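You operate a simulated robot arm through the tools that you are given. There is no shell and no other tool. Be economical: measure what you need, move in short steps, check, and stop when the job is done.

You run a simulated robot arm. Do the job below in one go: nothing can be reset, and whatever is moved stays where it is left.

JOB
Tap both dowels of rack two home and slide the keeper plate over them.
Fine: use the mallet, keep fingers clear, and put it back on its rest.

The check looks at the end state, three seconds after you hand in, the way a careful person would. Anything else that was tipped, shoved, dropped, spilled or broken makes it a failure.

ROBOT AND FRAMES
A 7-joint arm with a two-finger parallel gripper, fixed in place. Base frame: the origin is at the foot of the arm, x ahead of it, y to its left, z up; the work surface is at about z = 86.4. Units: cm, rad, N and s.
With the tool pointing down near the work surface it reaches from about 30 to 70 cm from the base axis. Its first joint turns from -1.152 to 1.152 rad. Payload 1.57 kg.
The tool frame sits at the grasp point between the pads (the TCP): z along the fingers, y along the line on which they close. The tips reach 3 cm beyond it. Largest opening 11 cm; finger width 2.4, thickness 1.2; the body of the gripper, 4.8 by 11.2 cm, starts 7.8 cm behind the TCP.
Orientation is that of the tool frame in the base frame, as [roll, pitch, yaw] about the fixed x, y, z axes, in that order (R = Rz(yaw) Ry(pitch) Rx(roll)). With the fingers straight down and closing along the base's y, the tool's x points along the base's -x, its y along +y and its z along -z.

CONTROLS
- The arm moves only by the tool step_arm. Its argument "commands" is text: rows parted by semicolons, each of 7 numbers parted by spaces: the turn, a rotation vector about the tool's x, y, z in rad, then the shift along the tool's x, y, z in cm, then the finger opening in cm, from 0 to 11. In form: ax ay az dx dy dz jaw; .... A call has 1 to 12 rows; each row shifts and turns the commanded pose from where the row before left it, along the tool's axes as they then stand. Rows are played at 5 a second. More than 5 cm and 0.15 rad between two rows, or a gripper value outside its range, and nothing of the call is played. A pose out of reach is approached as far as the arm can. The call stops where the force on the tool passes 50 N (or 10 N more than at its start, if that is more) or the arm is blocked; 0.2 s more then pass. The fingers move at their own pace (about 10.8 cm/s each) and stop on an object; they squeeze with about 42 N. The grip force told is the motor's: it shows also when the fingers shut on nothing. Time passes only in rows, and 0.2 s behind the last, so rows that do not move let the fingers close. It gives the time, the measured TCP pose, the force on the tool (base axes), the opening and the grip force at its end, in the units of the frame above (readings bear some noise).
- Cameras (640 x 400 px; columns grow to the right, rows downward): "scene" is fixed at [15.54, -37.72, 141.29]; the picture's right is [0.80, -0.60, 0.00], its down [-0.26, -0.34, -0.90] and it looks along [0.54, 0.72, -0.43] (base axes); focal length 338 px, centre (320, 200). "wrist" rides on the gripper at [7, 1.6, -14.1] in the tool frame; the picture's right is [-0.23, 0.97, 0.00], its down [-0.86, -0.20, -0.48] and it looks along [-0.47, -0.11, 0.88] (tool axes); focal length 222 px, centre (320, 200). There is no depth. A picture from a camera that has moved, and an enlarged one, comes with that camera's place and axes in the base frame and with its lens. The place of the scene camera against the robot may be out by one fixed shift of up to 1.8 cm in any direction.
- grab_frame(camera): a new picture of that camera. No time passes.
- enlarge(camera, box): a new picture of the part [left, top, right, bottom] of that camera's present view, enlarged. No time passes.
- sign_off(): hands the job in; it is judged then, once.

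Go step by step. Nothing tells you positions but the pictures and the camera data: compare them with the known pose of the tool, close in by small moves and look again before you grip or let go. The budget is 120 turns and 76 pictures, counting those below and the enlarged ones. Unless the task says otherwise, let go and move clear before handing in, and close with one line.

The tools are called after "Emit:" as name(argument=value, ...) on one line, values as JSON. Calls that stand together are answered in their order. step_arm: Moves the arm, as the interface text tells. Its arguments: {"type":"object","properties":{"commands":{"type":"string"}},"required":["commands"]} The other tools are called the same way: grab_frame (camera) takes a picture; enlarge (camera, box) takes an enlarged picture of a part of a camera's view; sign_off () hands the job in.

At the start:

```text
time_s: 0.0
ee_pos: [38.32, 9.6, 121.29]
ee_rot: [-3.141, 0.0, -3.141]
ft_force: [-0.9, 0.1, 0.8]
opening: 10.99
finger_force: 0.1
```

scene: 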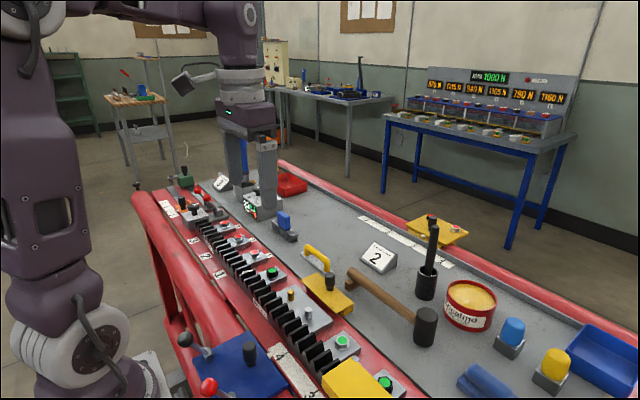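
wrist: 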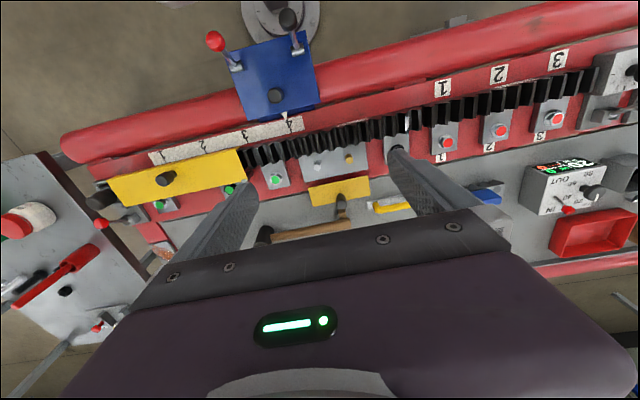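

I see a bench with several stations, a mallet lying across the middle, and yellow plates. I'll look closer before moving.

Emit:
enlarge(camera="scene", box=[240, 200, 460, 400])

Emit:
enlarge(camera="scene", box=[140, 160, 320, 300])

Emit:
enlarge(camera="wrist", box=[90, 60, 390, 260])

Emit:
enlarge(camera="wrist", box=[380, 40, 640, 260])

Emit:
enlarge(camera="scene", box=[340, 60, 640, 260])

```text
2.00 times, centred on (350, 300) of scene
camera zoom: at [15.54, -37.72, 141.29], right [0.8, -0.6, 0.0], down [-0.26, -0.34, -0.9], along [0.54, 0.72, -0.43], focal length 675 px, centre (260, 0)
```

zoom: 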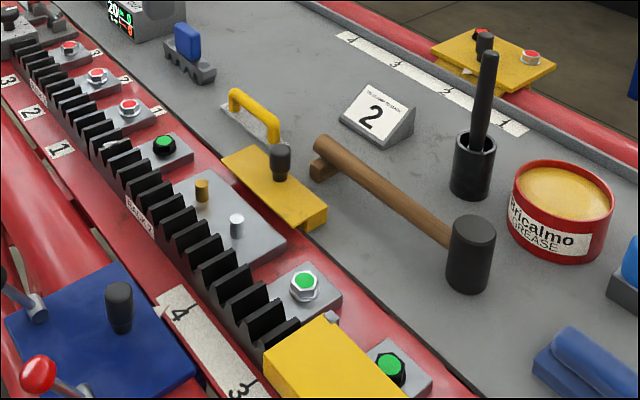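

```text
2.86 times, centred on (230, 230) of scene
camera zoom: at [15.54, -37.72, 141.29], right [0.8, -0.6, 0.0], down [-0.26, -0.34, -0.9], along [0.54, 0.72, -0.43], focal length 965 px, centre (577, 114)
```

zoom: 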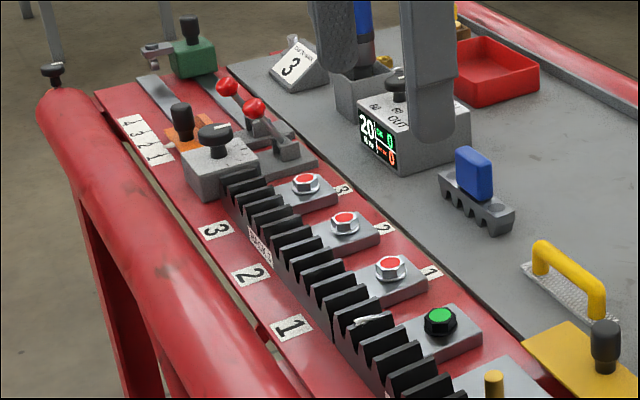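

```text
2.00 times, centred on (240, 160) of wrist
camera zoom: at [31.28, 11.12, 135.4], right [0.23, 0.97, 0.0], down [0.86, -0.2, 0.48], along [0.47, -0.11, -0.88], focal length 444 px, centre (480, 280)
```

zoom: 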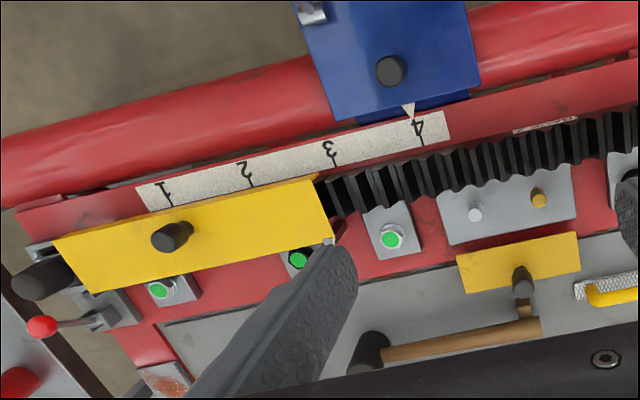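

```text
1.82 times, centred on (510, 150) of wrist
camera zoom: at [31.28, 11.12, 135.4], right [0.23, 0.97, 0.0], down [0.86, -0.2, 0.48], along [0.47, -0.11, -0.88], focal length 404 px, centre (-26, 291)
```

zoom: 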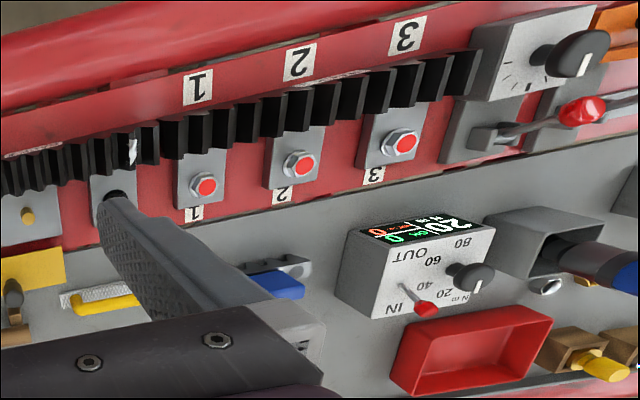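

```text
2.00 times, centred on (490, 160) of scene
camera zoom: at [15.54, -37.72, 141.29], right [0.8, -0.6, 0.0], down [-0.26, -0.34, -0.9], along [0.54, 0.72, -0.43], focal length 675 px, centre (-20, 280)
```

zoom: 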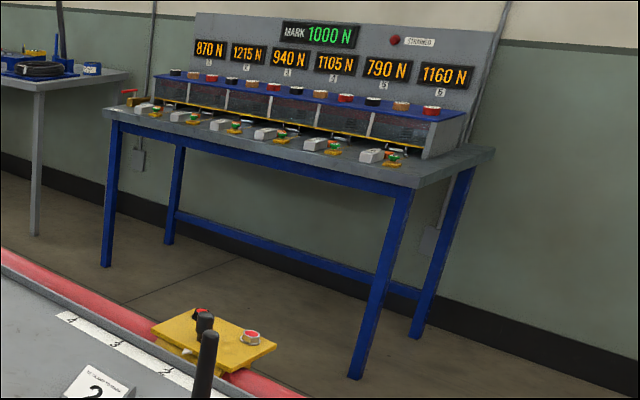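

I take the grey plate with a gold and a silver dowel to be the likely rack section, with the small yellow plate with a knob as its keeper. I'll read the labels and see how these are built.

Emit:
enlarge(camera="scene", box=[270, 240, 370, 340])

Emit:
enlarge(camera="scene", box=[340, 230, 450, 350])

Emit:
enlarge(camera="wrist", box=[260, 110, 420, 250])

Emit:
enlarge(camera="scene", box=[170, 190, 260, 280])

```text
4.00 times, centred on (320, 290) of scene
camera zoom: at [15.54, -37.72, 141.29], right [0.8, -0.6, 0.0], down [-0.26, -0.34, -0.9], along [0.54, 0.72, -0.43], focal length 1351 px, centre (320, -160)
```

zoom: 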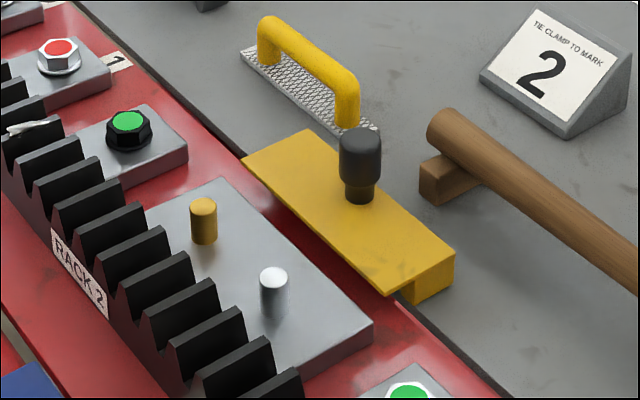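

```text
3.33 times, centred on (395, 290) of scene
camera zoom: at [15.54, -37.72, 141.29], right [0.8, -0.6, 0.0], down [-0.26, -0.34, -0.9], along [0.54, 0.72, -0.43], focal length 1126 px, centre (70, -100)
```

zoom: 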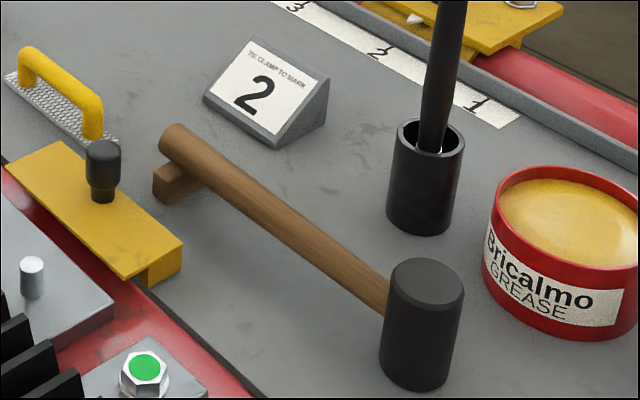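

```text
2.86 times, centred on (340, 180) of wrist
camera zoom: at [31.28, 11.12, 135.4], right [0.23, 0.97, 0.0], down [0.86, -0.2, 0.48], along [0.47, -0.11, -0.88], focal length 635 px, centre (263, 257)
```

zoom: 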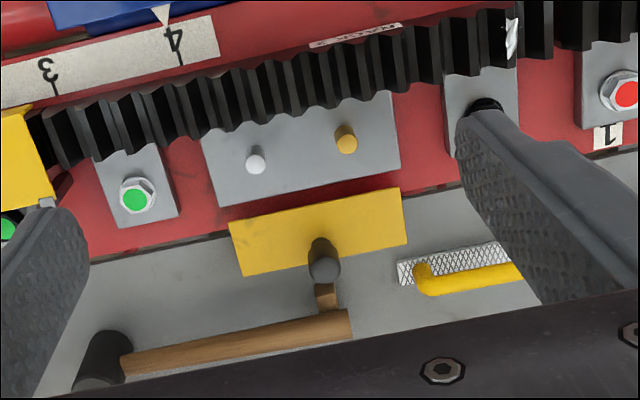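

```text
4.44 times, centred on (215, 235) of scene
camera zoom: at [15.54, -37.72, 141.29], right [0.8, -0.6, 0.0], down [-0.26, -0.34, -0.9], along [0.54, 0.72, -0.43], focal length 1501 px, centre (787, 44)
```

zoom: 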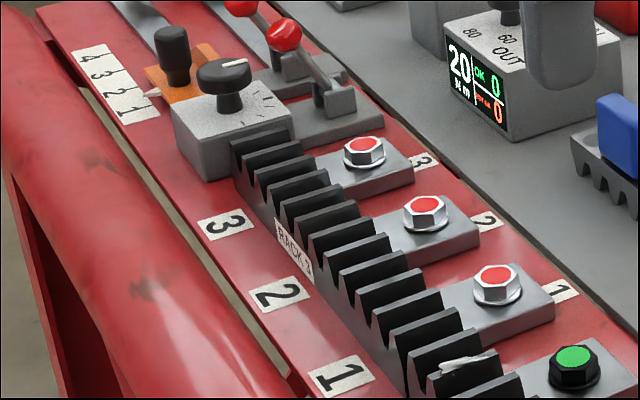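

Rack 2 is confirmed. The dowels are near (47, 7) and (47, 13.7), the keeper is near (54.5, 10), and the mallet lies along y near x≈61.5. I'll move above the mallet area and turn the gripper so it closes across the handle.

Emit:
step_arm(commands="0 0 0 -3.3 -1.27 1.5 11; 0 0 0 -3.3 -1.27 1.5 11; 0 0 0 -3.3 -1.27 1.5 11; 0 0 0 -3.3 -1.27 1.5 11; 0 0 0 -3.3 -1.27 1.5 11; 0 0 0 -3.3 -1.27 1.5 11")

Emit:
step_arm(commands="0 0 0.1428 0 0 0 11; 0 0 0.1428 0 0 0 11; 0 0 0.1428 0 0 0 11; 0 0 0.1428 0 0 0 11; 0 0 0.1428 0 0 0 11; 0 0 0.1428 0 0 0 11; 0 0 0.1428 0 0 0 11; 0 0 0.1428 0 0 0 11; 0 0 0.1428 0 0 0 11; 0 0 0.1428 0 0 0 11; 0 0 0.1428 0 0 0 11")

Emit:
grab_frame(camera="wrist")

Emit:
grab_frame(camera="scene")

```text
time_s: 1.4
ee_pos: [58.16, 1.96, 112.04]
ee_rot: [3.14, -0.001, 3.142]
ft_force: [0.0, 0.6, 0.2]
opening: 11.0
finger_force: 0.1
```

```text
time_s: 3.8
ee_pos: [58.07, 2.08, 112.23]
ee_rot: [-3.141, -0.001, 1.57]
ft_force: [0.2, 0.4, 0.5]
opening: 10.98
finger_force: 0.1
```

```text
64 pictures are left
camera wrist: at [59.7, 8.87, 126.42], right [0.97, -0.23, 0.0], down [-0.2, -0.85, 0.48], along [-0.11, -0.47, -0.88], focal length 222 px, centre (320, 200)
```

wrist: 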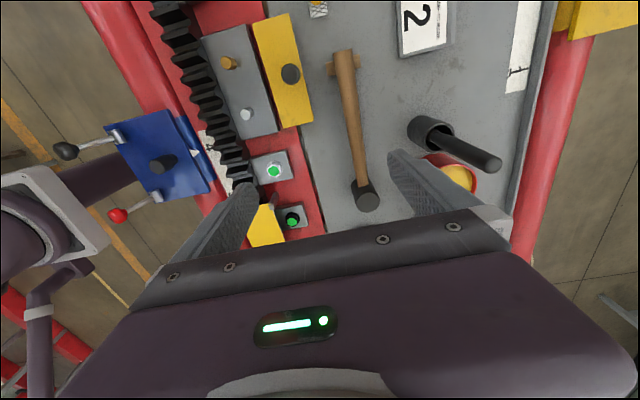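

```text
63 pictures are left
```

scene: 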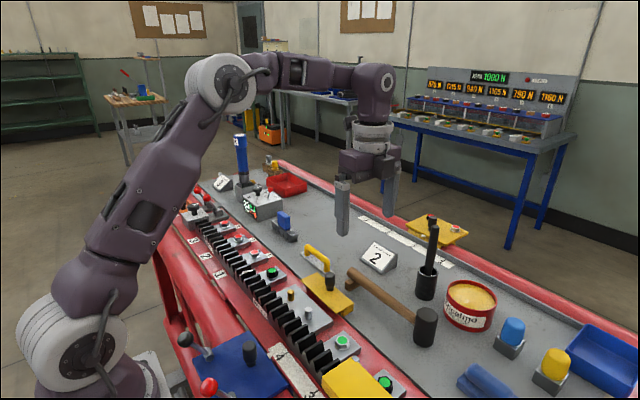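

The gripper is now turned and above the mallet area. I'll zoom in to locate the mallet, keeper and dowels.

Emit:
enlarge(camera="wrist", box=[300, 30, 480, 230])

Emit:
enlarge(camera="wrist", box=[150, 0, 330, 140])

```text
2.00 times, centred on (390, 130) of wrist
camera zoom: at [59.7, 8.87, 126.42], right [0.97, -0.23, 0.0], down [-0.2, -0.85, 0.48], along [-0.11, -0.47, -0.88], focal length 444 px, centre (180, 340)
```

zoom: 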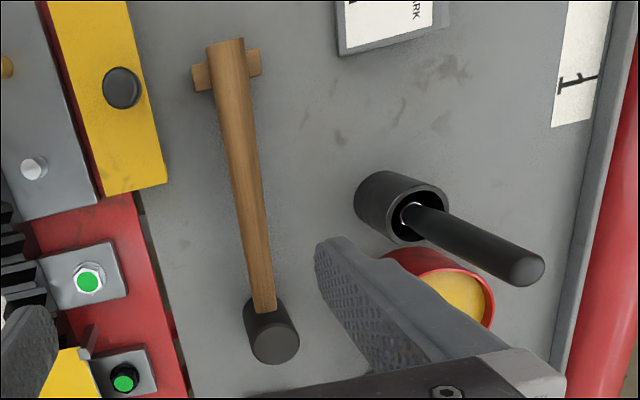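

```text
2.86 times, centred on (240, 70) of wrist
camera zoom: at [59.7, 8.87, 126.42], right [0.97, -0.23, 0.0], down [-0.2, -0.85, 0.48], along [-0.11, -0.47, -0.88], focal length 635 px, centre (549, 571)
```

zoom: 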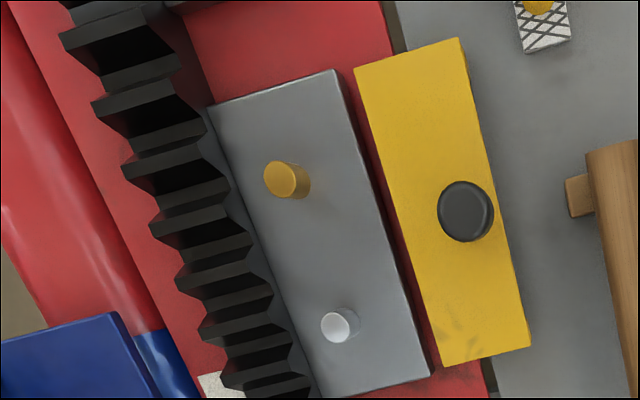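

The handle lies along y at x≈63.35, and the head is near y≈-10.9. I'll hover over the handle close to the head with the jaws partly open, then check.

Emit:
step_arm(commands="0 0 0 -1.5 1.05 2.8 6; 0 0 0 -1.5 1.05 2.8 6; 0 0 0 -1.5 1.05 2.8 6; 0 0 0 -1.5 1.05 2.8 6; 0 0 0 -1.5 1.05 2.8 6; 0 0 0 0 0 0 6")

Emit:
grab_frame(camera="wrist")

Emit:
enlarge(camera="scene", box=[330, 170, 490, 360])

```text
time_s: 5.2
ee_pos: [63.36, -5.4, 98.17]
ee_rot: [-3.14, 0.0, 1.573]
ft_force: [0.2, -0.1, 0.0]
opening: 6.02
finger_force: 0.1
```

```text
60 pictures are left
camera wrist: at [64.97, 1.37, 112.4], right [0.97, -0.23, 0.0], down [-0.2, -0.86, 0.48], along [-0.11, -0.47, -0.88], focal length 222 px, centre (320, 200)
```

wrist: 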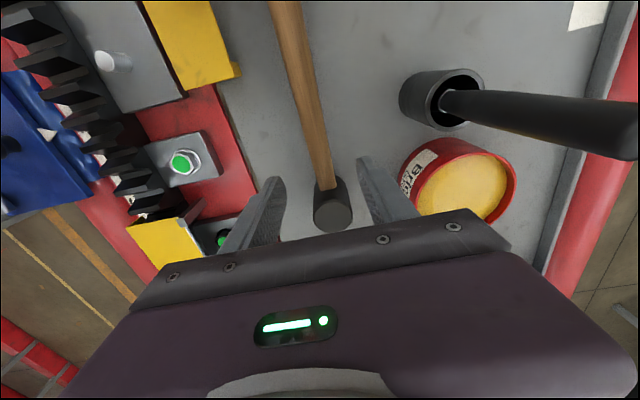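

```text
2.11 times, centred on (410, 265) of scene
camera zoom: at [15.54, -37.72, 141.29], right [0.8, -0.6, 0.0], down [-0.26, -0.34, -0.9], along [0.54, 0.72, -0.43], focal length 711 px, centre (130, 63)
```

zoom: 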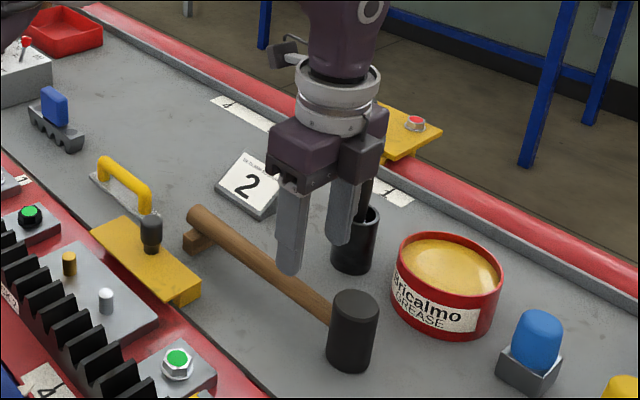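

The mallet is centred between the fingers. I'll lower to z≈91, which puts the tips about 1.6 cm above the head's lower face, and close.

Emit:
step_arm(commands="0 0 0 0 0.08 2.4 6; 0 0 0 0 0 2.4 6; 0 0 0 0 0 2.35 6; 0 0 0 0 0 0 6")

Emit:
grab_frame(camera="wrist")

Emit:
enlarge(camera="scene", box=[340, 230, 460, 360])

```text
time_s: 6.2
ee_pos: [63.49, -5.51, 91.08]
ee_rot: [-3.141, 0.001, 1.573]
ft_force: [-0.1, -0.4, -0.3]
opening: 5.99
finger_force: 0.1
```

```text
58 pictures are left
camera wrist: at [65.03, 1.38, 105.2], right [0.97, -0.23, 0.0], down [-0.2, -0.86, 0.48], along [-0.11, -0.47, -0.88], focal length 222 px, centre (320, 200)
```

wrist: 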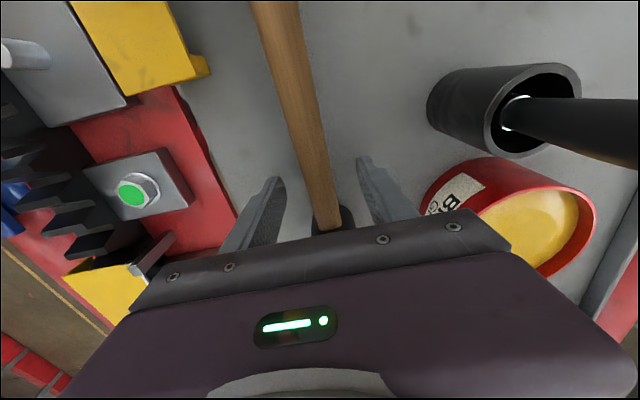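

```text
3.08 times, centred on (400, 295) of scene
camera zoom: at [15.54, -37.72, 141.29], right [0.8, -0.6, 0.0], down [-0.26, -0.34, -0.9], along [0.54, 0.72, -0.43], focal length 1039 px, centre (74, -92)
```

zoom: 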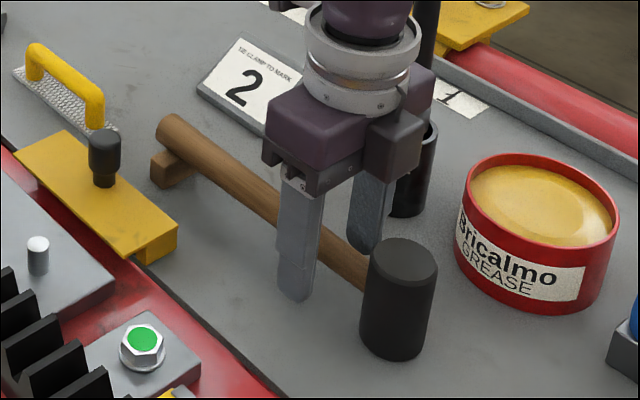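

The fingers straddle the handle with the tips off the bench, so I'll close the grip.

Emit:
step_arm(commands="0 0 0 0 0 0 3; 0 0 0 0 0 0 0; 0 0 0 0 0 0 0; 0 0 0 0 0 0 0")

Emit:
step_arm(commands="0 0 0 0 0 -1 0; 0 0 0 0 0 -1.5 0; 0 0 0 0 0 -1.5 0; 0 0 0 0 0 0 0")

Emit:
enlarge(camera="scene", box=[340, 200, 460, 360])

```text
time_s: 7.2
ee_pos: [63.55, -5.46, 91.15]
ee_rot: [3.142, 0.0, 1.573]
ft_force: [1.8, 1.1, 0.4]
opening: 2.35
finger_force: 35.6
```

```text
time_s: 8.2
ee_pos: [63.55, -5.59, 95.01]
ee_rot: [3.141, 0.0, 1.573]
ft_force: [-0.4, 0.6, -3.6]
opening: 2.33
finger_force: 35.7
```

```text
2.50 times, centred on (400, 280) of scene
camera zoom: at [15.55, -37.72, 141.29], right [0.8, -0.6, 0.0], down [-0.26, -0.34, -0.9], along [0.54, 0.72, -0.43], focal length 844 px, centre (120, 0)
```

zoom: 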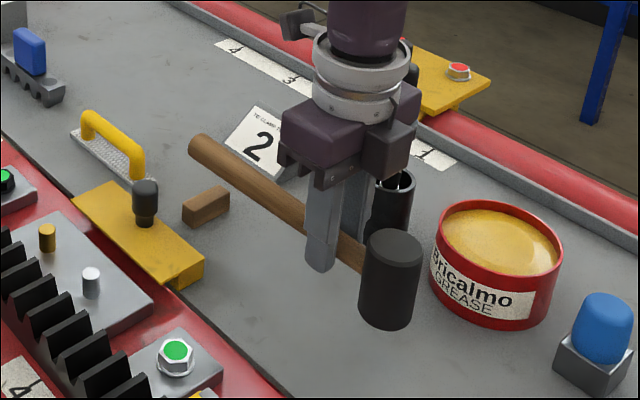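

The mallet is up and held level while the rest block stays put. I'll raise it and carry it over the gold dowel.

Emit:
step_arm(commands="0 0 0 0 0 -2.5 0; 0 0 0 0 0 -3 0; 0 0 0 0 0 -2.5 0; 0 0 0 3 -2 0 0; 0 0 0 3.1 -2.05 0 0; 0 0 0 3.1 -2.05 0 0; 0 0 0 3.1 -2.05 0 0; 0 0 0 3.1 -2.05 0 0; 0 0 0 3.1 -2.05 0 0; 0 0 0 3.1 -2.05 0 0; 0 0 0 3 -2 0 0; 0 0 0 0 0 0 0")

Emit:
enlarge(camera="scene", box=[220, 180, 380, 340])

Emit:
grab_frame(camera="wrist")

```text
time_s: 10.8
ee_pos: [47.1, 19.07, 103.1]
ee_rot: [3.141, 0.001, 1.571]
ft_force: [-0.4, -0.2, -3.4]
opening: 2.32
finger_force: 35.2
```

```text
2.50 times, centred on (300, 260) of scene
camera zoom: at [15.55, -37.72, 141.29], right [0.8, -0.6, 0.0], down [-0.26, -0.34, -0.9], along [0.54, 0.72, -0.43], focal length 844 px, centre (370, 50)
```

zoom: 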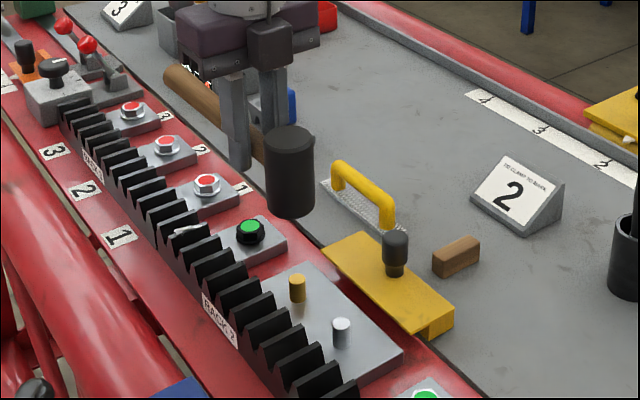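

```text
54 pictures are left
camera wrist: at [48.66, 25.97, 117.32], right [0.97, -0.23, 0.0], down [-0.2, -0.86, 0.48], along [-0.11, -0.47, -0.88], focal length 222 px, centre (320, 200)
```

wrist: 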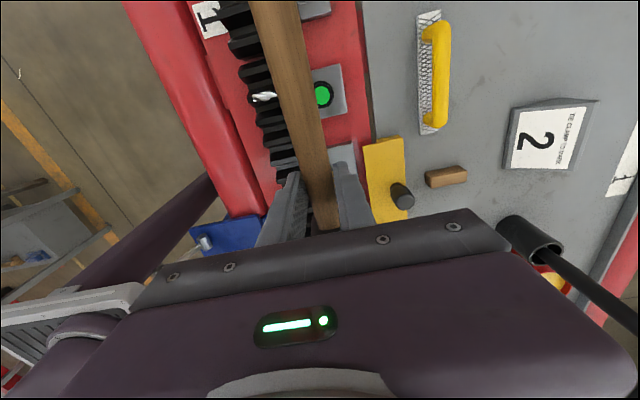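

The head hangs above and slightly behind the gold dowel, clear of everything. I'll shift it a little away from the rack teeth and lower it to just above the dowel.

Emit:
step_arm(commands="0 0 0 0.2 0.8 0 0; 0 0 0 0 0 2 0; 0 0 0 0 0 2 0; 0 0 0 0 0 1.5 0; 0 0 0 0 0 0 0")

Emit:
enlarge(camera="scene", box=[240, 210, 360, 330])

```text
time_s: 12.0
ee_pos: [48.01, 19.26, 97.48]
ee_rot: [3.141, 0.0, 1.573]
ft_force: [-0.6, 0.2, -4.0]
opening: 2.36
finger_force: 35.4
```

```text
3.33 times, centred on (300, 270) of scene
camera zoom: at [15.55, -37.72, 141.29], right [0.8, -0.6, 0.0], down [-0.26, -0.34, -0.9], along [0.54, 0.72, -0.43], focal length 1126 px, centre (387, -33)
```

zoom: 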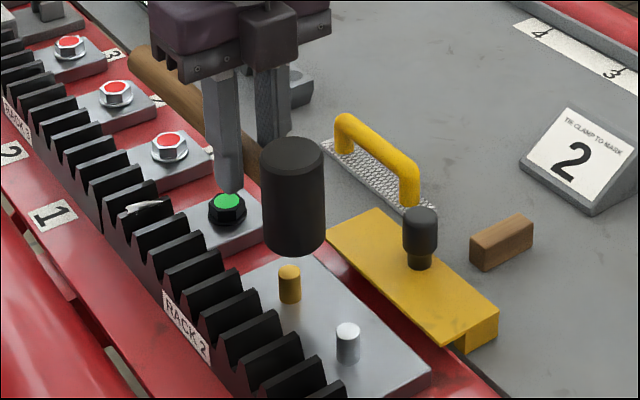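

The head is over the gold dowel. I'll lower it slowly until contact and watch the force.

Emit:
step_arm(commands="0 0 0 0.3 0 0.5 0; 0 0 0 0 0 0.5 0; 0 0 0 0 0 0.4 0; 0 0 0 0 0 0.3 0; 0 0 0 0 0 0 0")

Emit:
enlarge(camera="scene", box=[260, 230, 340, 310])

```text
time_s: 13.2
ee_pos: [48.05, 19.63, 95.9]
ee_rot: [3.142, 0.0, 1.572]
ft_force: [-0.5, -0.1, -3.5]
opening: 2.3
finger_force: 35.3
```

```text
5.00 times, centred on (300, 270) of scene
camera zoom: at [15.55, -37.72, 141.29], right [0.8, -0.6, 0.0], down [-0.26, -0.34, -0.9], along [0.54, 0.72, -0.43], focal length 1688 px, centre (420, -150)
```

zoom: 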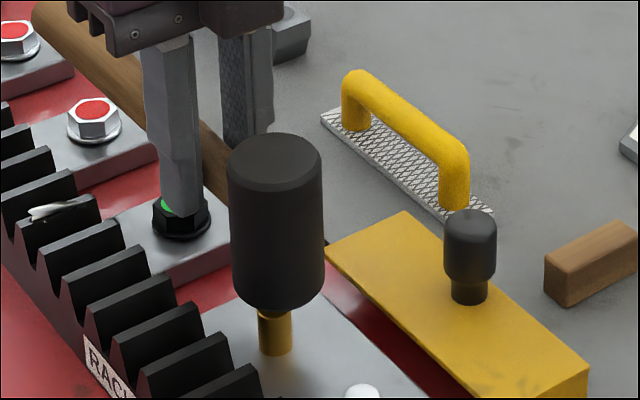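

The dowel's top is nearly under the head. I'll continue down in small steps.

Emit:
step_arm(commands="0 0 0 0 0 0.3 0; 0 0 0 0 0 0.3 0; 0 0 0 0 0 0.3 0; 0 0 0 0 0 0 0")

```text
time_s: 14.2
ee_pos: [47.96, 19.6, 94.9]
ee_rot: [3.141, 0.001, 1.573]
ft_force: [0.1, 0.3, -3.5]
opening: 2.32
finger_force: 35.0
```

Emit:
step_arm(commands="0 0 0 0 0 0.3 0; 0 0 0 0 0 0.3 0; 0 0 0 0 0 0 0")

Emit:
enlarge(camera="scene", box=[260, 230, 340, 310])

```text
time_s: 15.0
ee_pos: [47.88, 19.76, 94.45]
ee_rot: [3.138, -0.005, 1.574]
ft_force: [6.0, 14.1, 17.1]
opening: 2.34
finger_force: 36.1
```

```text
5.00 times, centred on (300, 270) of scene
camera zoom: at [15.53, -37.69, 141.3], right [0.8, -0.6, 0.0], down [-0.26, -0.34, -0.9], along [0.54, 0.72, -0.43], focal length 1688 px, centre (420, -150)
```

zoom: 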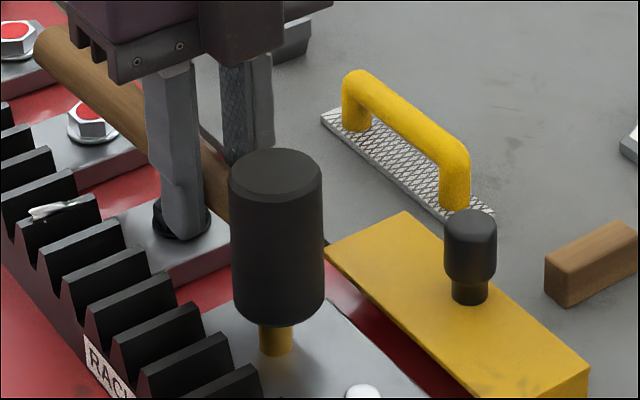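

The head touches the dowel at about 20 N and the dowel doesn't move. I'll back off and give it a moderate tap.

Emit:
step_arm(commands="0 0 0 0 0 -1.5 0; 0 0 0 0 0 -1 0; 0 0 0 0 0 0 0; 0 0 0 0 0 1.3 0; 0 0 0 0 0 1.5 0; 0 0 0 0 0 -1.5 0; 0 0 0 0 0 0 0")

Emit:
enlarge(camera="scene", box=[260, 230, 340, 310])

```text
time_s: 16.6
ee_pos: [47.88, 19.59, 95.72]
ee_rot: [3.142, 0.0, 1.573]
ft_force: [0.0, 0.4, -4.0]
opening: 2.34
finger_force: 35.8
```

```text
5.00 times, centred on (300, 270) of scene
camera zoom: at [15.55, -37.72, 141.29], right [0.8, -0.6, 0.0], down [-0.26, -0.34, -0.9], along [0.54, 0.72, -0.43], focal length 1688 px, centre (420, -150)
```

zoom: 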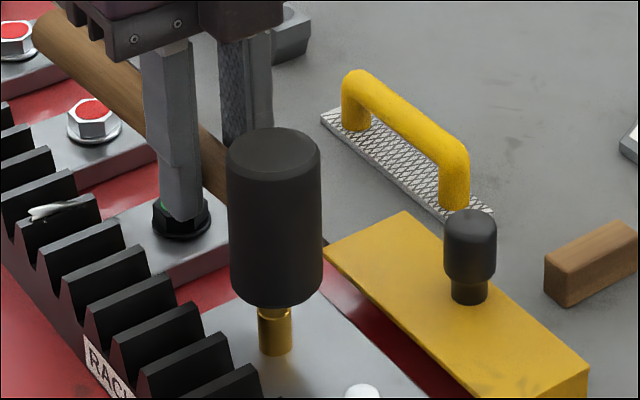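

The mallet may have pitched a little in the grip. I'll raise it to see whether the dowel went down.

Emit:
step_arm(commands="0 0 0 0 0 -2 0; 0 0 0 0 0 -2 0; 0 0 0 0 0 0 0")

Emit:
enlarge(camera="scene", box=[250, 210, 350, 330])

```text
time_s: 17.4
ee_pos: [47.91, 19.51, 99.63]
ee_rot: [3.14, -0.001, 1.573]
ft_force: [0.7, -0.8, -4.0]
opening: 2.34
finger_force: 35.7
```

```text
3.33 times, centred on (300, 270) of scene
camera zoom: at [15.54, -37.72, 141.29], right [0.8, -0.6, 0.0], down [-0.26, -0.34, -0.9], along [0.54, 0.72, -0.43], focal length 1126 px, centre (387, -33)
```

zoom: 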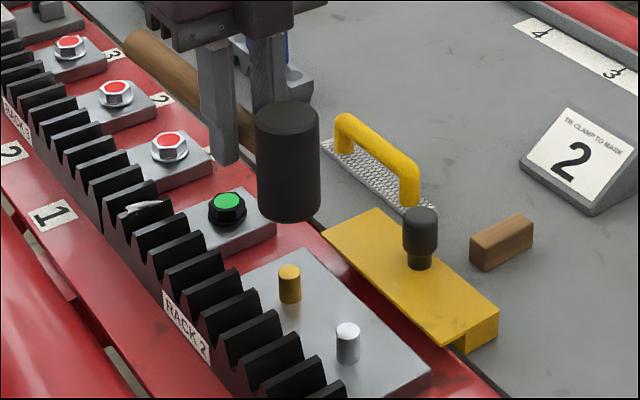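

The gold dowel looks nearly unchanged. I'll take a close picture to use as a baseline.

Emit:
enlarge(camera="scene", box=[310, 280, 350, 325])

Emit:
enlarge(camera="scene", box=[275, 270, 335, 330])

```text
8.89 times, centred on (330, 302) of scene
camera zoom: at [15.54, -37.72, 141.29], right [0.8, -0.6, 0.0], down [-0.26, -0.34, -0.9], along [0.54, 0.72, -0.43], focal length 3001 px, centre (231, -711)
```

zoom: 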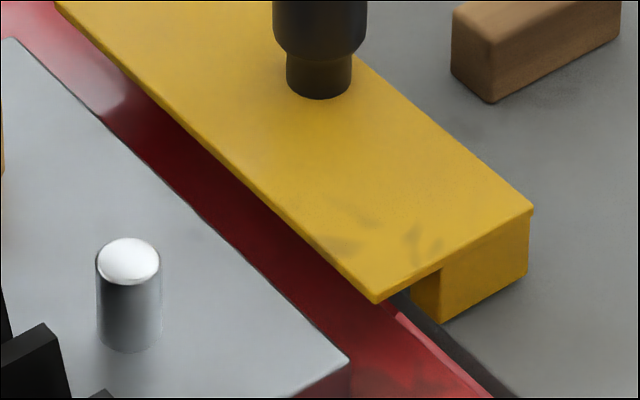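

```text
6.67 times, centred on (305, 300) of scene
camera zoom: at [15.54, -37.72, 141.29], right [0.8, -0.6, 0.0], down [-0.26, -0.34, -0.9], along [0.54, 0.72, -0.43], focal length 2251 px, centre (420, -467)
```

zoom: 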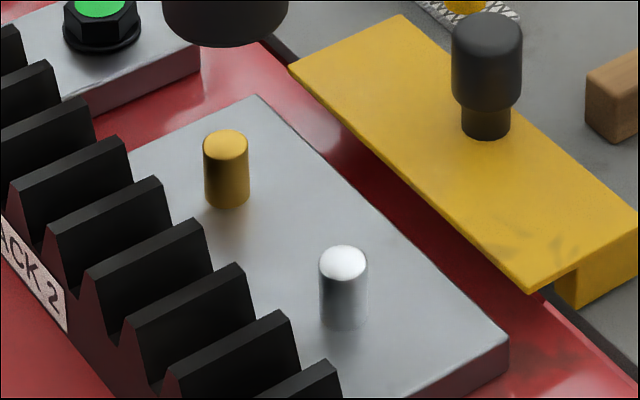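

The dowel is unmoved, so the tap was too soft. I'll try a faster stroke from higher up.

Emit:
step_arm(commands="0 0 0 0 0 -3 0; 0 0 0 0 0 0 0; 0 0 0 0 0 4.5 0; 0 0 0 0 0 4.7 0; 0 0 0 0 0 -4 0; 0 0 0 0 0 0 0; 0 0 0 0 0 0 0")

Emit:
enlarge(camera="scene", box=[260, 220, 350, 320])

```text
time_s: 19.0
ee_pos: [48.04, 19.65, 97.41]
ee_rot: [3.141, -0.001, 1.572]
ft_force: [-0.2, -0.8, -3.2]
opening: 2.35
finger_force: 35.4
```

```text
4.00 times, centred on (305, 270) of scene
camera zoom: at [15.55, -37.72, 141.29], right [0.8, -0.6, 0.0], down [-0.26, -0.34, -0.9], along [0.54, 0.72, -0.43], focal length 1351 px, centre (380, -80)
```

zoom: 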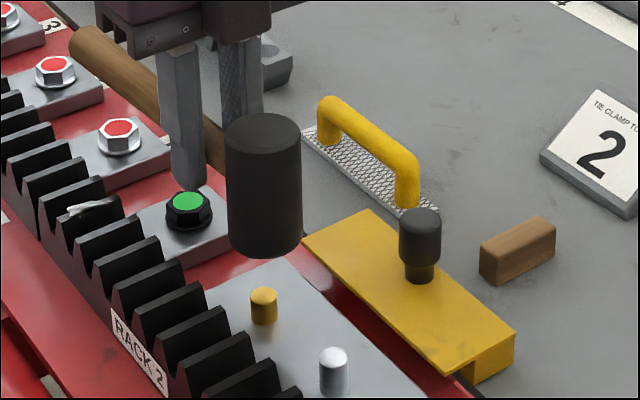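

The fast stroke drove the gold dowel in about 0.5 cm. The mallet has pitched a little tail-down in the grip, so I'll correct that with the wrist and strike again.

Emit:
step_arm(commands="0 0.07 0 0 0 -4 0; 0 0 0 0 0 0 0; 0 0 0 0 0 4.3 0; 0 0 0 0 0 4.4 0; 0 0 0 0 0 -4.5 0; 0 0 0 0 0 0 0; 0 0 0 0 0 0 0")

Emit:
enlarge(camera="scene", box=[260, 220, 350, 320])

```text
time_s: 20.6
ee_pos: [47.96, 19.95, 97.11]
ee_rot: [3.141, -0.069, 1.573]
ft_force: [-0.3, 0.0, -3.2]
opening: 2.34
finger_force: 34.9
```

```text
4.00 times, centred on (305, 270) of scene
camera zoom: at [15.55, -37.72, 141.29], right [0.8, -0.6, 0.0], down [-0.26, -0.34, -0.9], along [0.54, 0.72, -0.43], focal length 1351 px, centre (380, -80)
```

zoom: 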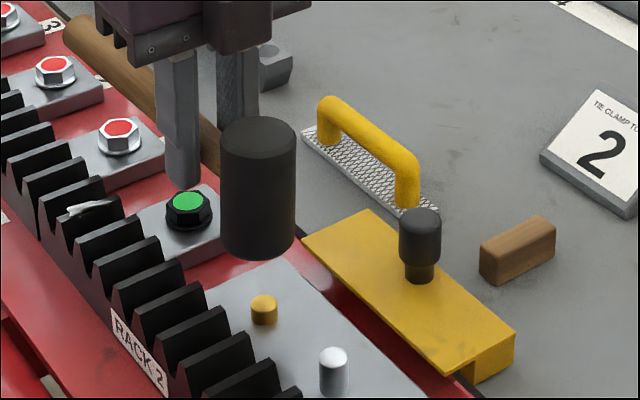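

The gold dowel is down about halfway. As it goes lower the handle will get close to the neighbouring nut, so I'll yaw the mallet so its tail swings clear and check before striking again.

Emit:
step_arm(commands="0 0 0 -0.9 1.5 -3 0; 0 0 0.15 0 0 0 0; 0 0 0.15 0 0 0 0; 0 0 0 0 0 0 0")

Emit:
enlarge(camera="scene", box=[240, 190, 360, 330])

Emit:
grab_frame(camera="wrist")

```text
time_s: 21.6
ee_pos: [49.35, 18.79, 100.24]
ee_rot: [-3.121, -0.067, 1.269]
ft_force: [-0.3, 0.2, -3.9]
opening: 2.31
finger_force: 35.4
```

```text
2.86 times, centred on (300, 260) of scene
camera zoom: at [15.55, -37.72, 141.29], right [0.8, -0.6, 0.0], down [-0.26, -0.34, -0.9], along [0.54, 0.72, -0.43], focal length 965 px, centre (377, 29)
```

zoom: 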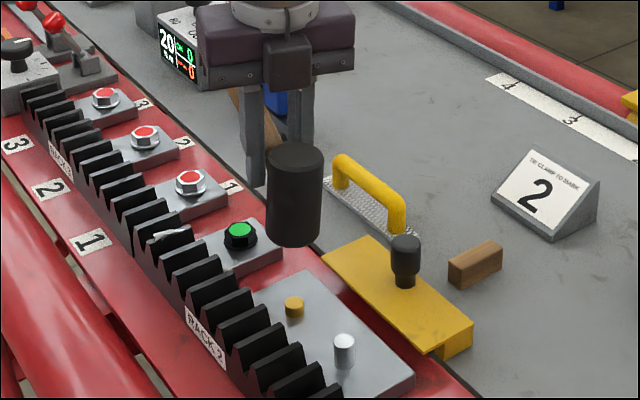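

```text
43 pictures are left
camera wrist: at [52.96, 23.81, 114.71], right [0.86, -0.5, -0.04], down [-0.44, -0.79, 0.42], along [-0.24, -0.35, -0.9], focal length 222 px, centre (320, 200)
```

wrist: 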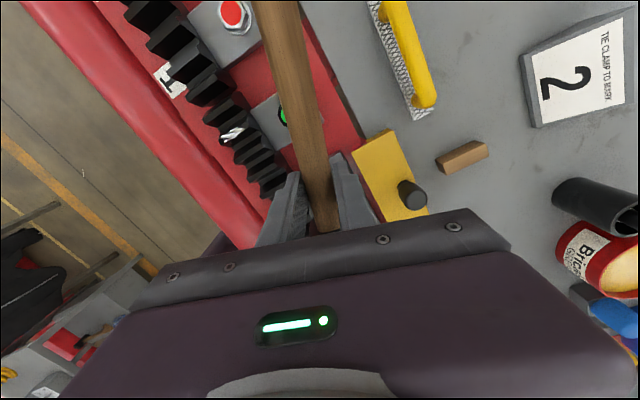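

The handle now clears the nut. I'll strike twice.

Emit:
step_arm(commands="0 0 0 0 0 -0.7 0; 0 0 0 0 0 0 0; 0 0 0 0 0 4.4 0; 0 0 0 0 0 4.4 0; 0 0 0 0 0 -4.4 0; 0 0 0 0 0 -4.2 0; 0 0 0 0 0 0 0; 0 0 0 0 0 4.4 0; 0 0 0 0 0 4.5 0; 0 0 0 0 0 -4.5 0; 0 0 0 0 0 -1.5 0; 0 0 0 0 0 0 0")

Emit:
enlarge(camera="scene", box=[260, 220, 350, 320])

```text
time_s: 24.2
ee_pos: [49.41, 19.01, 97.84]
ee_rot: [-3.12, -0.065, 1.273]
ft_force: [0.6, 0.5, -4.1]
opening: 2.31
finger_force: 35.7
```

```text
4.00 times, centred on (305, 270) of scene
camera zoom: at [15.55, -37.72, 141.29], right [0.8, -0.6, 0.0], down [-0.26, -0.34, -0.9], along [0.54, 0.72, -0.43], focal length 1351 px, centre (380, -80)
```

zoom: 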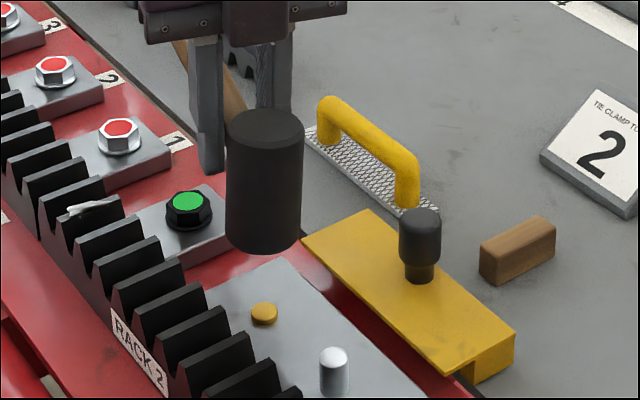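

About 0.5 cm remains on the gold dowel. I'll give it two more strokes a little deeper.

Emit:
step_arm(commands="0 0 0 0 0 -3 0; 0 0 0 0 0 0 0; 0 0 0 0 0 4.6 0; 0 0 0 0 0 4.7 0; 0 0 0 0 0 -4.6 0; 0 0 0 0 0 -4.5 0; 0 0 0 0 0 0 0; 0 0 0 0 0 4.6 0; 0 0 0 0 0 4.8 0; 0 0 0 0 0 -4.5 0; 0 0 0 0 0 -2 0; 0 0 0 0 0 0 0")

Emit:
enlarge(camera="scene", box=[260, 220, 350, 320])

Emit:
enlarge(camera="scene", box=[285, 280, 325, 320])

```text
time_s: 26.8
ee_pos: [49.58, 19.03, 97.68]
ee_rot: [-3.122, -0.067, 1.274]
ft_force: [0.3, 0.5, -4.2]
opening: 2.32
finger_force: 35.8
```

```text
4.00 times, centred on (305, 270) of scene
camera zoom: at [15.54, -37.72, 141.29], right [0.8, -0.6, 0.0], down [-0.26, -0.34, -0.9], along [0.54, 0.72, -0.43], focal length 1351 px, centre (380, -80)
```

zoom: 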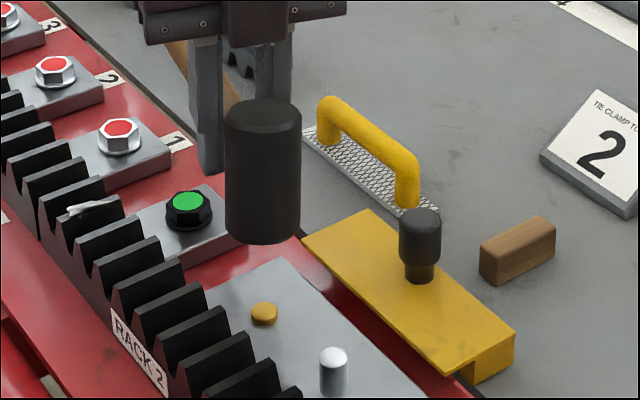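

```text
10.00 times, centred on (305, 300) of scene
camera zoom: at [15.54, -37.72, 141.29], right [0.8, -0.6, 0.0], down [-0.26, -0.34, -0.9], along [0.54, 0.72, -0.43], focal length 3376 px, centre (470, -800)
```

zoom: 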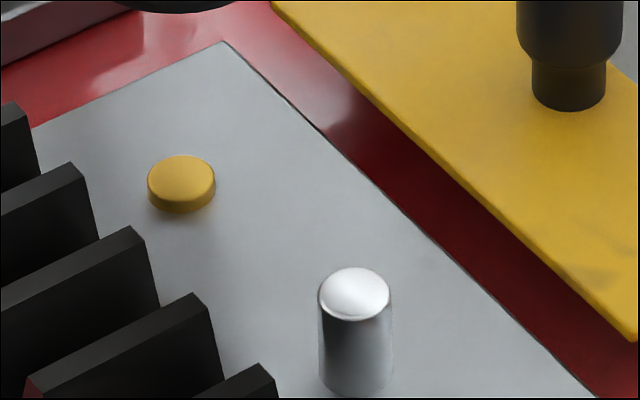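

The gold dowel sits about 0.35 cm proud and the last strokes left it unchanged, so I take it as home. I'll move the mallet over the silver dowel, re-levelling it and reducing the yaw to stay clear of the keeper.

Emit:
step_arm(commands="0 0 0 0 0 -3 0; 0 0 0 -3.33 0.4 -0.3 0; 0 0 0 -3.33 0.4 -0.3 0; 0 0.06 -0.1 0 0 0 0; 0 0.06 -0.1 0 0 0 0; 0 0 0 0 0 0 0; 0 0 0 0 0 0 0")

Emit:
enlarge(camera="scene", box=[260, 200, 370, 330])

Emit:
grab_frame(camera="wrist")

```text
time_s: 28.4
ee_pos: [48.26, 12.1, 100.76]
ee_rot: [3.136, -0.188, 1.472]
ft_force: [0.1, 0.3, -4.6]
opening: 2.34
finger_force: 35.2
```

```text
3.08 times, centred on (315, 265) of scene
camera zoom: at [15.54, -37.72, 141.29], right [0.8, -0.6, 0.0], down [-0.26, -0.34, -0.9], along [0.54, 0.72, -0.43], focal length 1039 px, centre (335, 0)
```

zoom: 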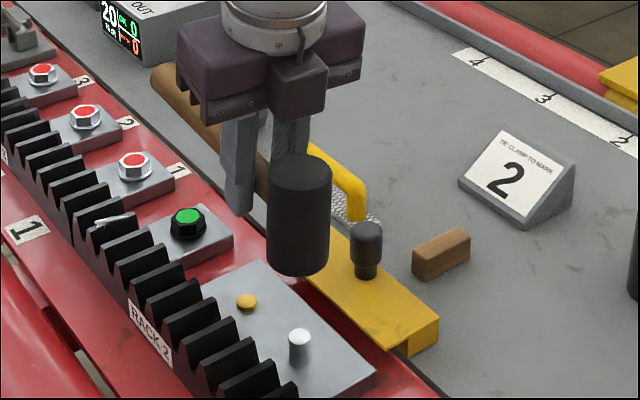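

```text
38 pictures are left
camera wrist: at [50.12, 16.03, 116.0], right [0.95, -0.32, -0.04], down [-0.29, -0.91, 0.31], along [-0.13, -0.28, -0.95], focal length 222 px, centre (320, 200)
```

wrist: 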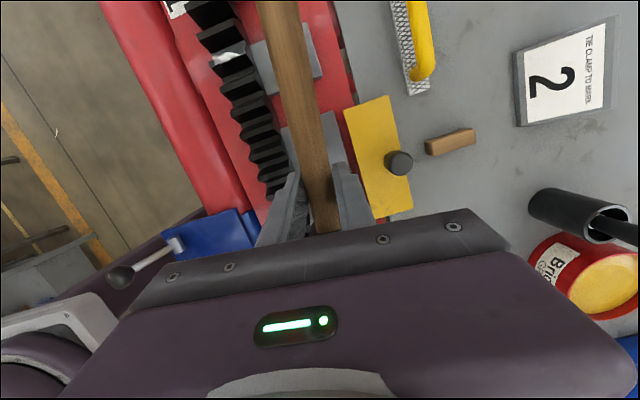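

The head is aligned over the silver dowel. I'll strike vertically, compensating for the tool's tilt.

Emit:
step_arm(commands="0 0 0 0.28 0 -1.47 0; 0 0 0 0 0 0 0; 0 0 0 -0.82 0 4.32 0; 0 0 0 -0.84 0 4.42 0; 0 0 0 0.84 0 -4.42 0; 0 0 0 0.28 0 -1.47 0; 0 0 0 0 0 0 0")

Emit:
enlarge(camera="scene", box=[260, 200, 370, 330])

```text
time_s: 30.0
ee_pos: [48.12, 12.11, 99.4]
ee_rot: [3.137, -0.189, 1.47]
ft_force: [0.2, 0.0, -4.7]
opening: 2.31
finger_force: 35.9
```

```text
3.08 times, centred on (315, 265) of scene
camera zoom: at [15.54, -37.72, 141.29], right [0.8, -0.6, 0.0], down [-0.26, -0.34, -0.9], along [0.54, 0.72, -0.43], focal length 1039 px, centre (335, 0)
```

zoom: 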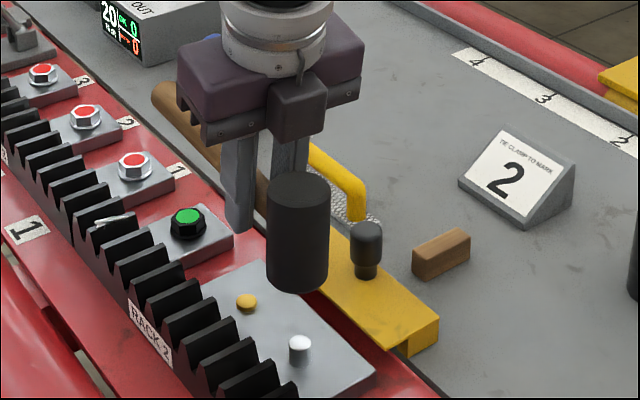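

The silver dowel moved about 0.4 cm. I'll give it two more strokes.

Emit:
step_arm(commands="0 0 0 0.52 0.15 -2.75 0; 0 0 0 0 0 0 0; 0 0 0 -0.86 0 4.52 0; 0 0 0 -0.86 0 4.52 0; 0 0 0 0.86 0 -4.52 0; 0 0 0 0.84 0 -4.42 0; 0 0 0 0 0 0 0; 0 0 0 -0.88 0 4.62 0; 0 0 0 -0.9 0 4.71 0; 0 0 0 0.84 0 -4.42 0; 0 0 0 0.37 0 -1.96 0; 0 0 0 0 0 0 0")

Emit:
enlarge(camera="scene", box=[260, 200, 370, 330])

```text
time_s: 32.6
ee_pos: [48.51, 12.2, 99.12]
ee_rot: [3.135, -0.19, 1.471]
ft_force: [0.8, -1.3, -3.5]
opening: 2.31
finger_force: 35.4
```

```text
3.08 times, centred on (315, 265) of scene
camera zoom: at [15.54, -37.72, 141.29], right [0.8, -0.6, 0.0], down [-0.26, -0.34, -0.9], along [0.54, 0.72, -0.43], focal length 1039 px, centre (335, 0)
```

zoom: 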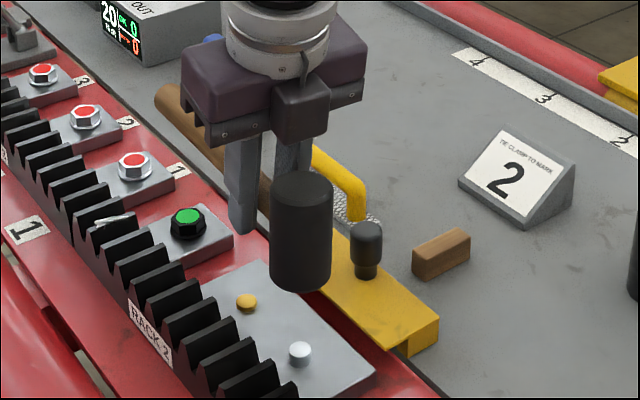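

About 0.5 cm remains on the silver dowel. I'll give it two more strokes.

Emit:
step_arm(commands="0 0 0 0.5 -0.2 -2.65 0; 0 0 0 0 0 0 0; 0 0 0 -0.9 0 4.7 0; 0 0 0 -0.9 0 4.7 0; 0 0 0 0.88 0 -4.62 0; 0 0 0 0.88 0 -4.6 0; 0 0 0 0 0 0 0; 0 0 0 -0.9 0 4.72 0; 0 0 0 -0.92 0 4.8 0; 0 0 0 0.84 0 -4.42 0; 0 0 0 0.37 0 -1.96 0; 0 0 0 0 0 0 0")

Emit:
enlarge(camera="scene", box=[260, 200, 370, 330])

Emit:
enlarge(camera="scene", box=[285, 280, 325, 320])

```text
time_s: 35.2
ee_pos: [48.27, 12.03, 98.5]
ee_rot: [3.137, -0.189, 1.471]
ft_force: [0.2, 0.4, -4.0]
opening: 2.34
finger_force: 35.4
```

```text
3.08 times, centred on (315, 265) of scene
camera zoom: at [15.54, -37.72, 141.29], right [0.8, -0.6, 0.0], down [-0.26, -0.34, -0.9], along [0.54, 0.72, -0.43], focal length 1039 px, centre (335, 0)
```

zoom: 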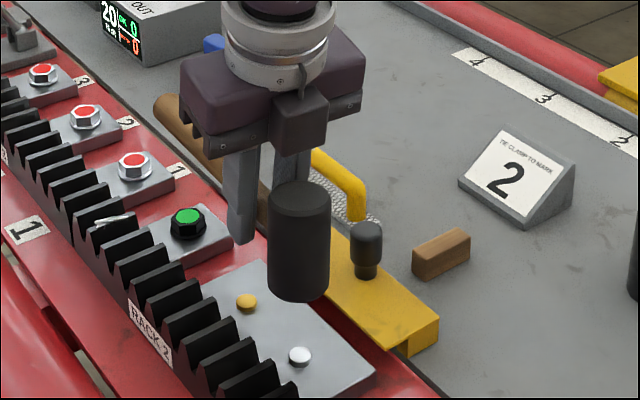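

```text
10.00 times, centred on (305, 300) of scene
camera zoom: at [15.54, -37.72, 141.29], right [0.8, -0.6, 0.0], down [-0.26, -0.34, -0.9], along [0.54, 0.72, -0.43], focal length 3376 px, centre (470, -800)
```

zoom: 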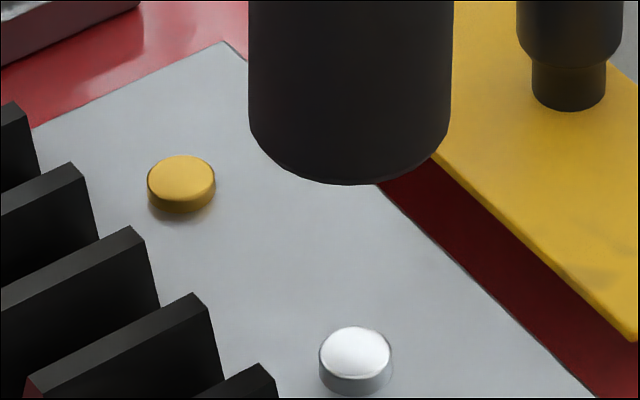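

The silver dowel is still about 0.2 cm above the gold one's height. I'll strike it twice more.

Emit:
step_arm(commands="0 0 0 0.5 0.1 -2.65 0; 0 0 0 0 0 0 0; 0 0 0 -0.9 0 4.7 0; 0 0 0 -0.91 0 4.75 0; 0 0 0 0.88 0 -4.62 0; 0 0 0 0.88 0 -4.6 0; 0 0 0 0 0 0 0; 0 0 0 -0.9 0 4.72 0; 0 0 0 -0.9 0 4.7 0; 0 0 0 0.84 0 -4.42 0; 0 0 0 0.56 0 -2.9 0; 0 0 0 0 0 0 0")

Emit:
enlarge(camera="scene", box=[285, 280, 325, 320])

Emit:
grab_frame(camera="scene")

```text
time_s: 37.8
ee_pos: [48.19, 12.22, 98.65]
ee_rot: [3.137, -0.188, 1.471]
ft_force: [0.4, -0.5, -3.4]
opening: 2.32
finger_force: 35.7
```

```text
10.00 times, centred on (305, 300) of scene
camera zoom: at [15.54, -37.72, 141.29], right [0.8, -0.6, 0.0], down [-0.26, -0.34, -0.9], along [0.54, 0.72, -0.43], focal length 3376 px, centre (470, -800)
```

zoom: 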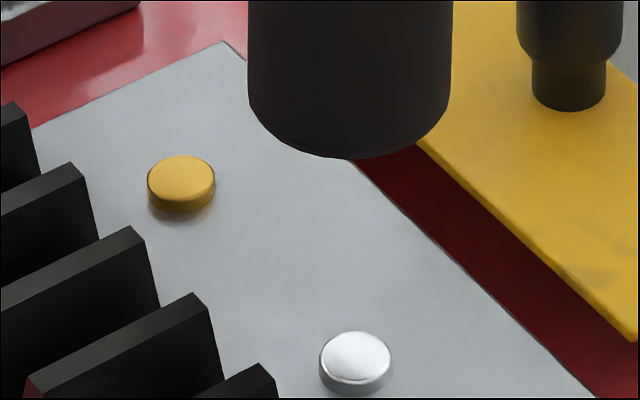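

```text
32 pictures are left
```

scene: 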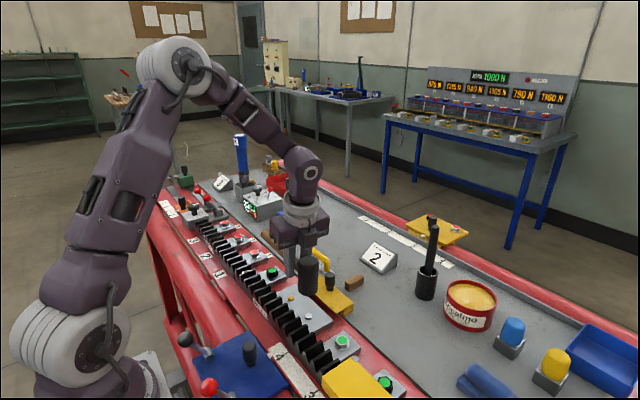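

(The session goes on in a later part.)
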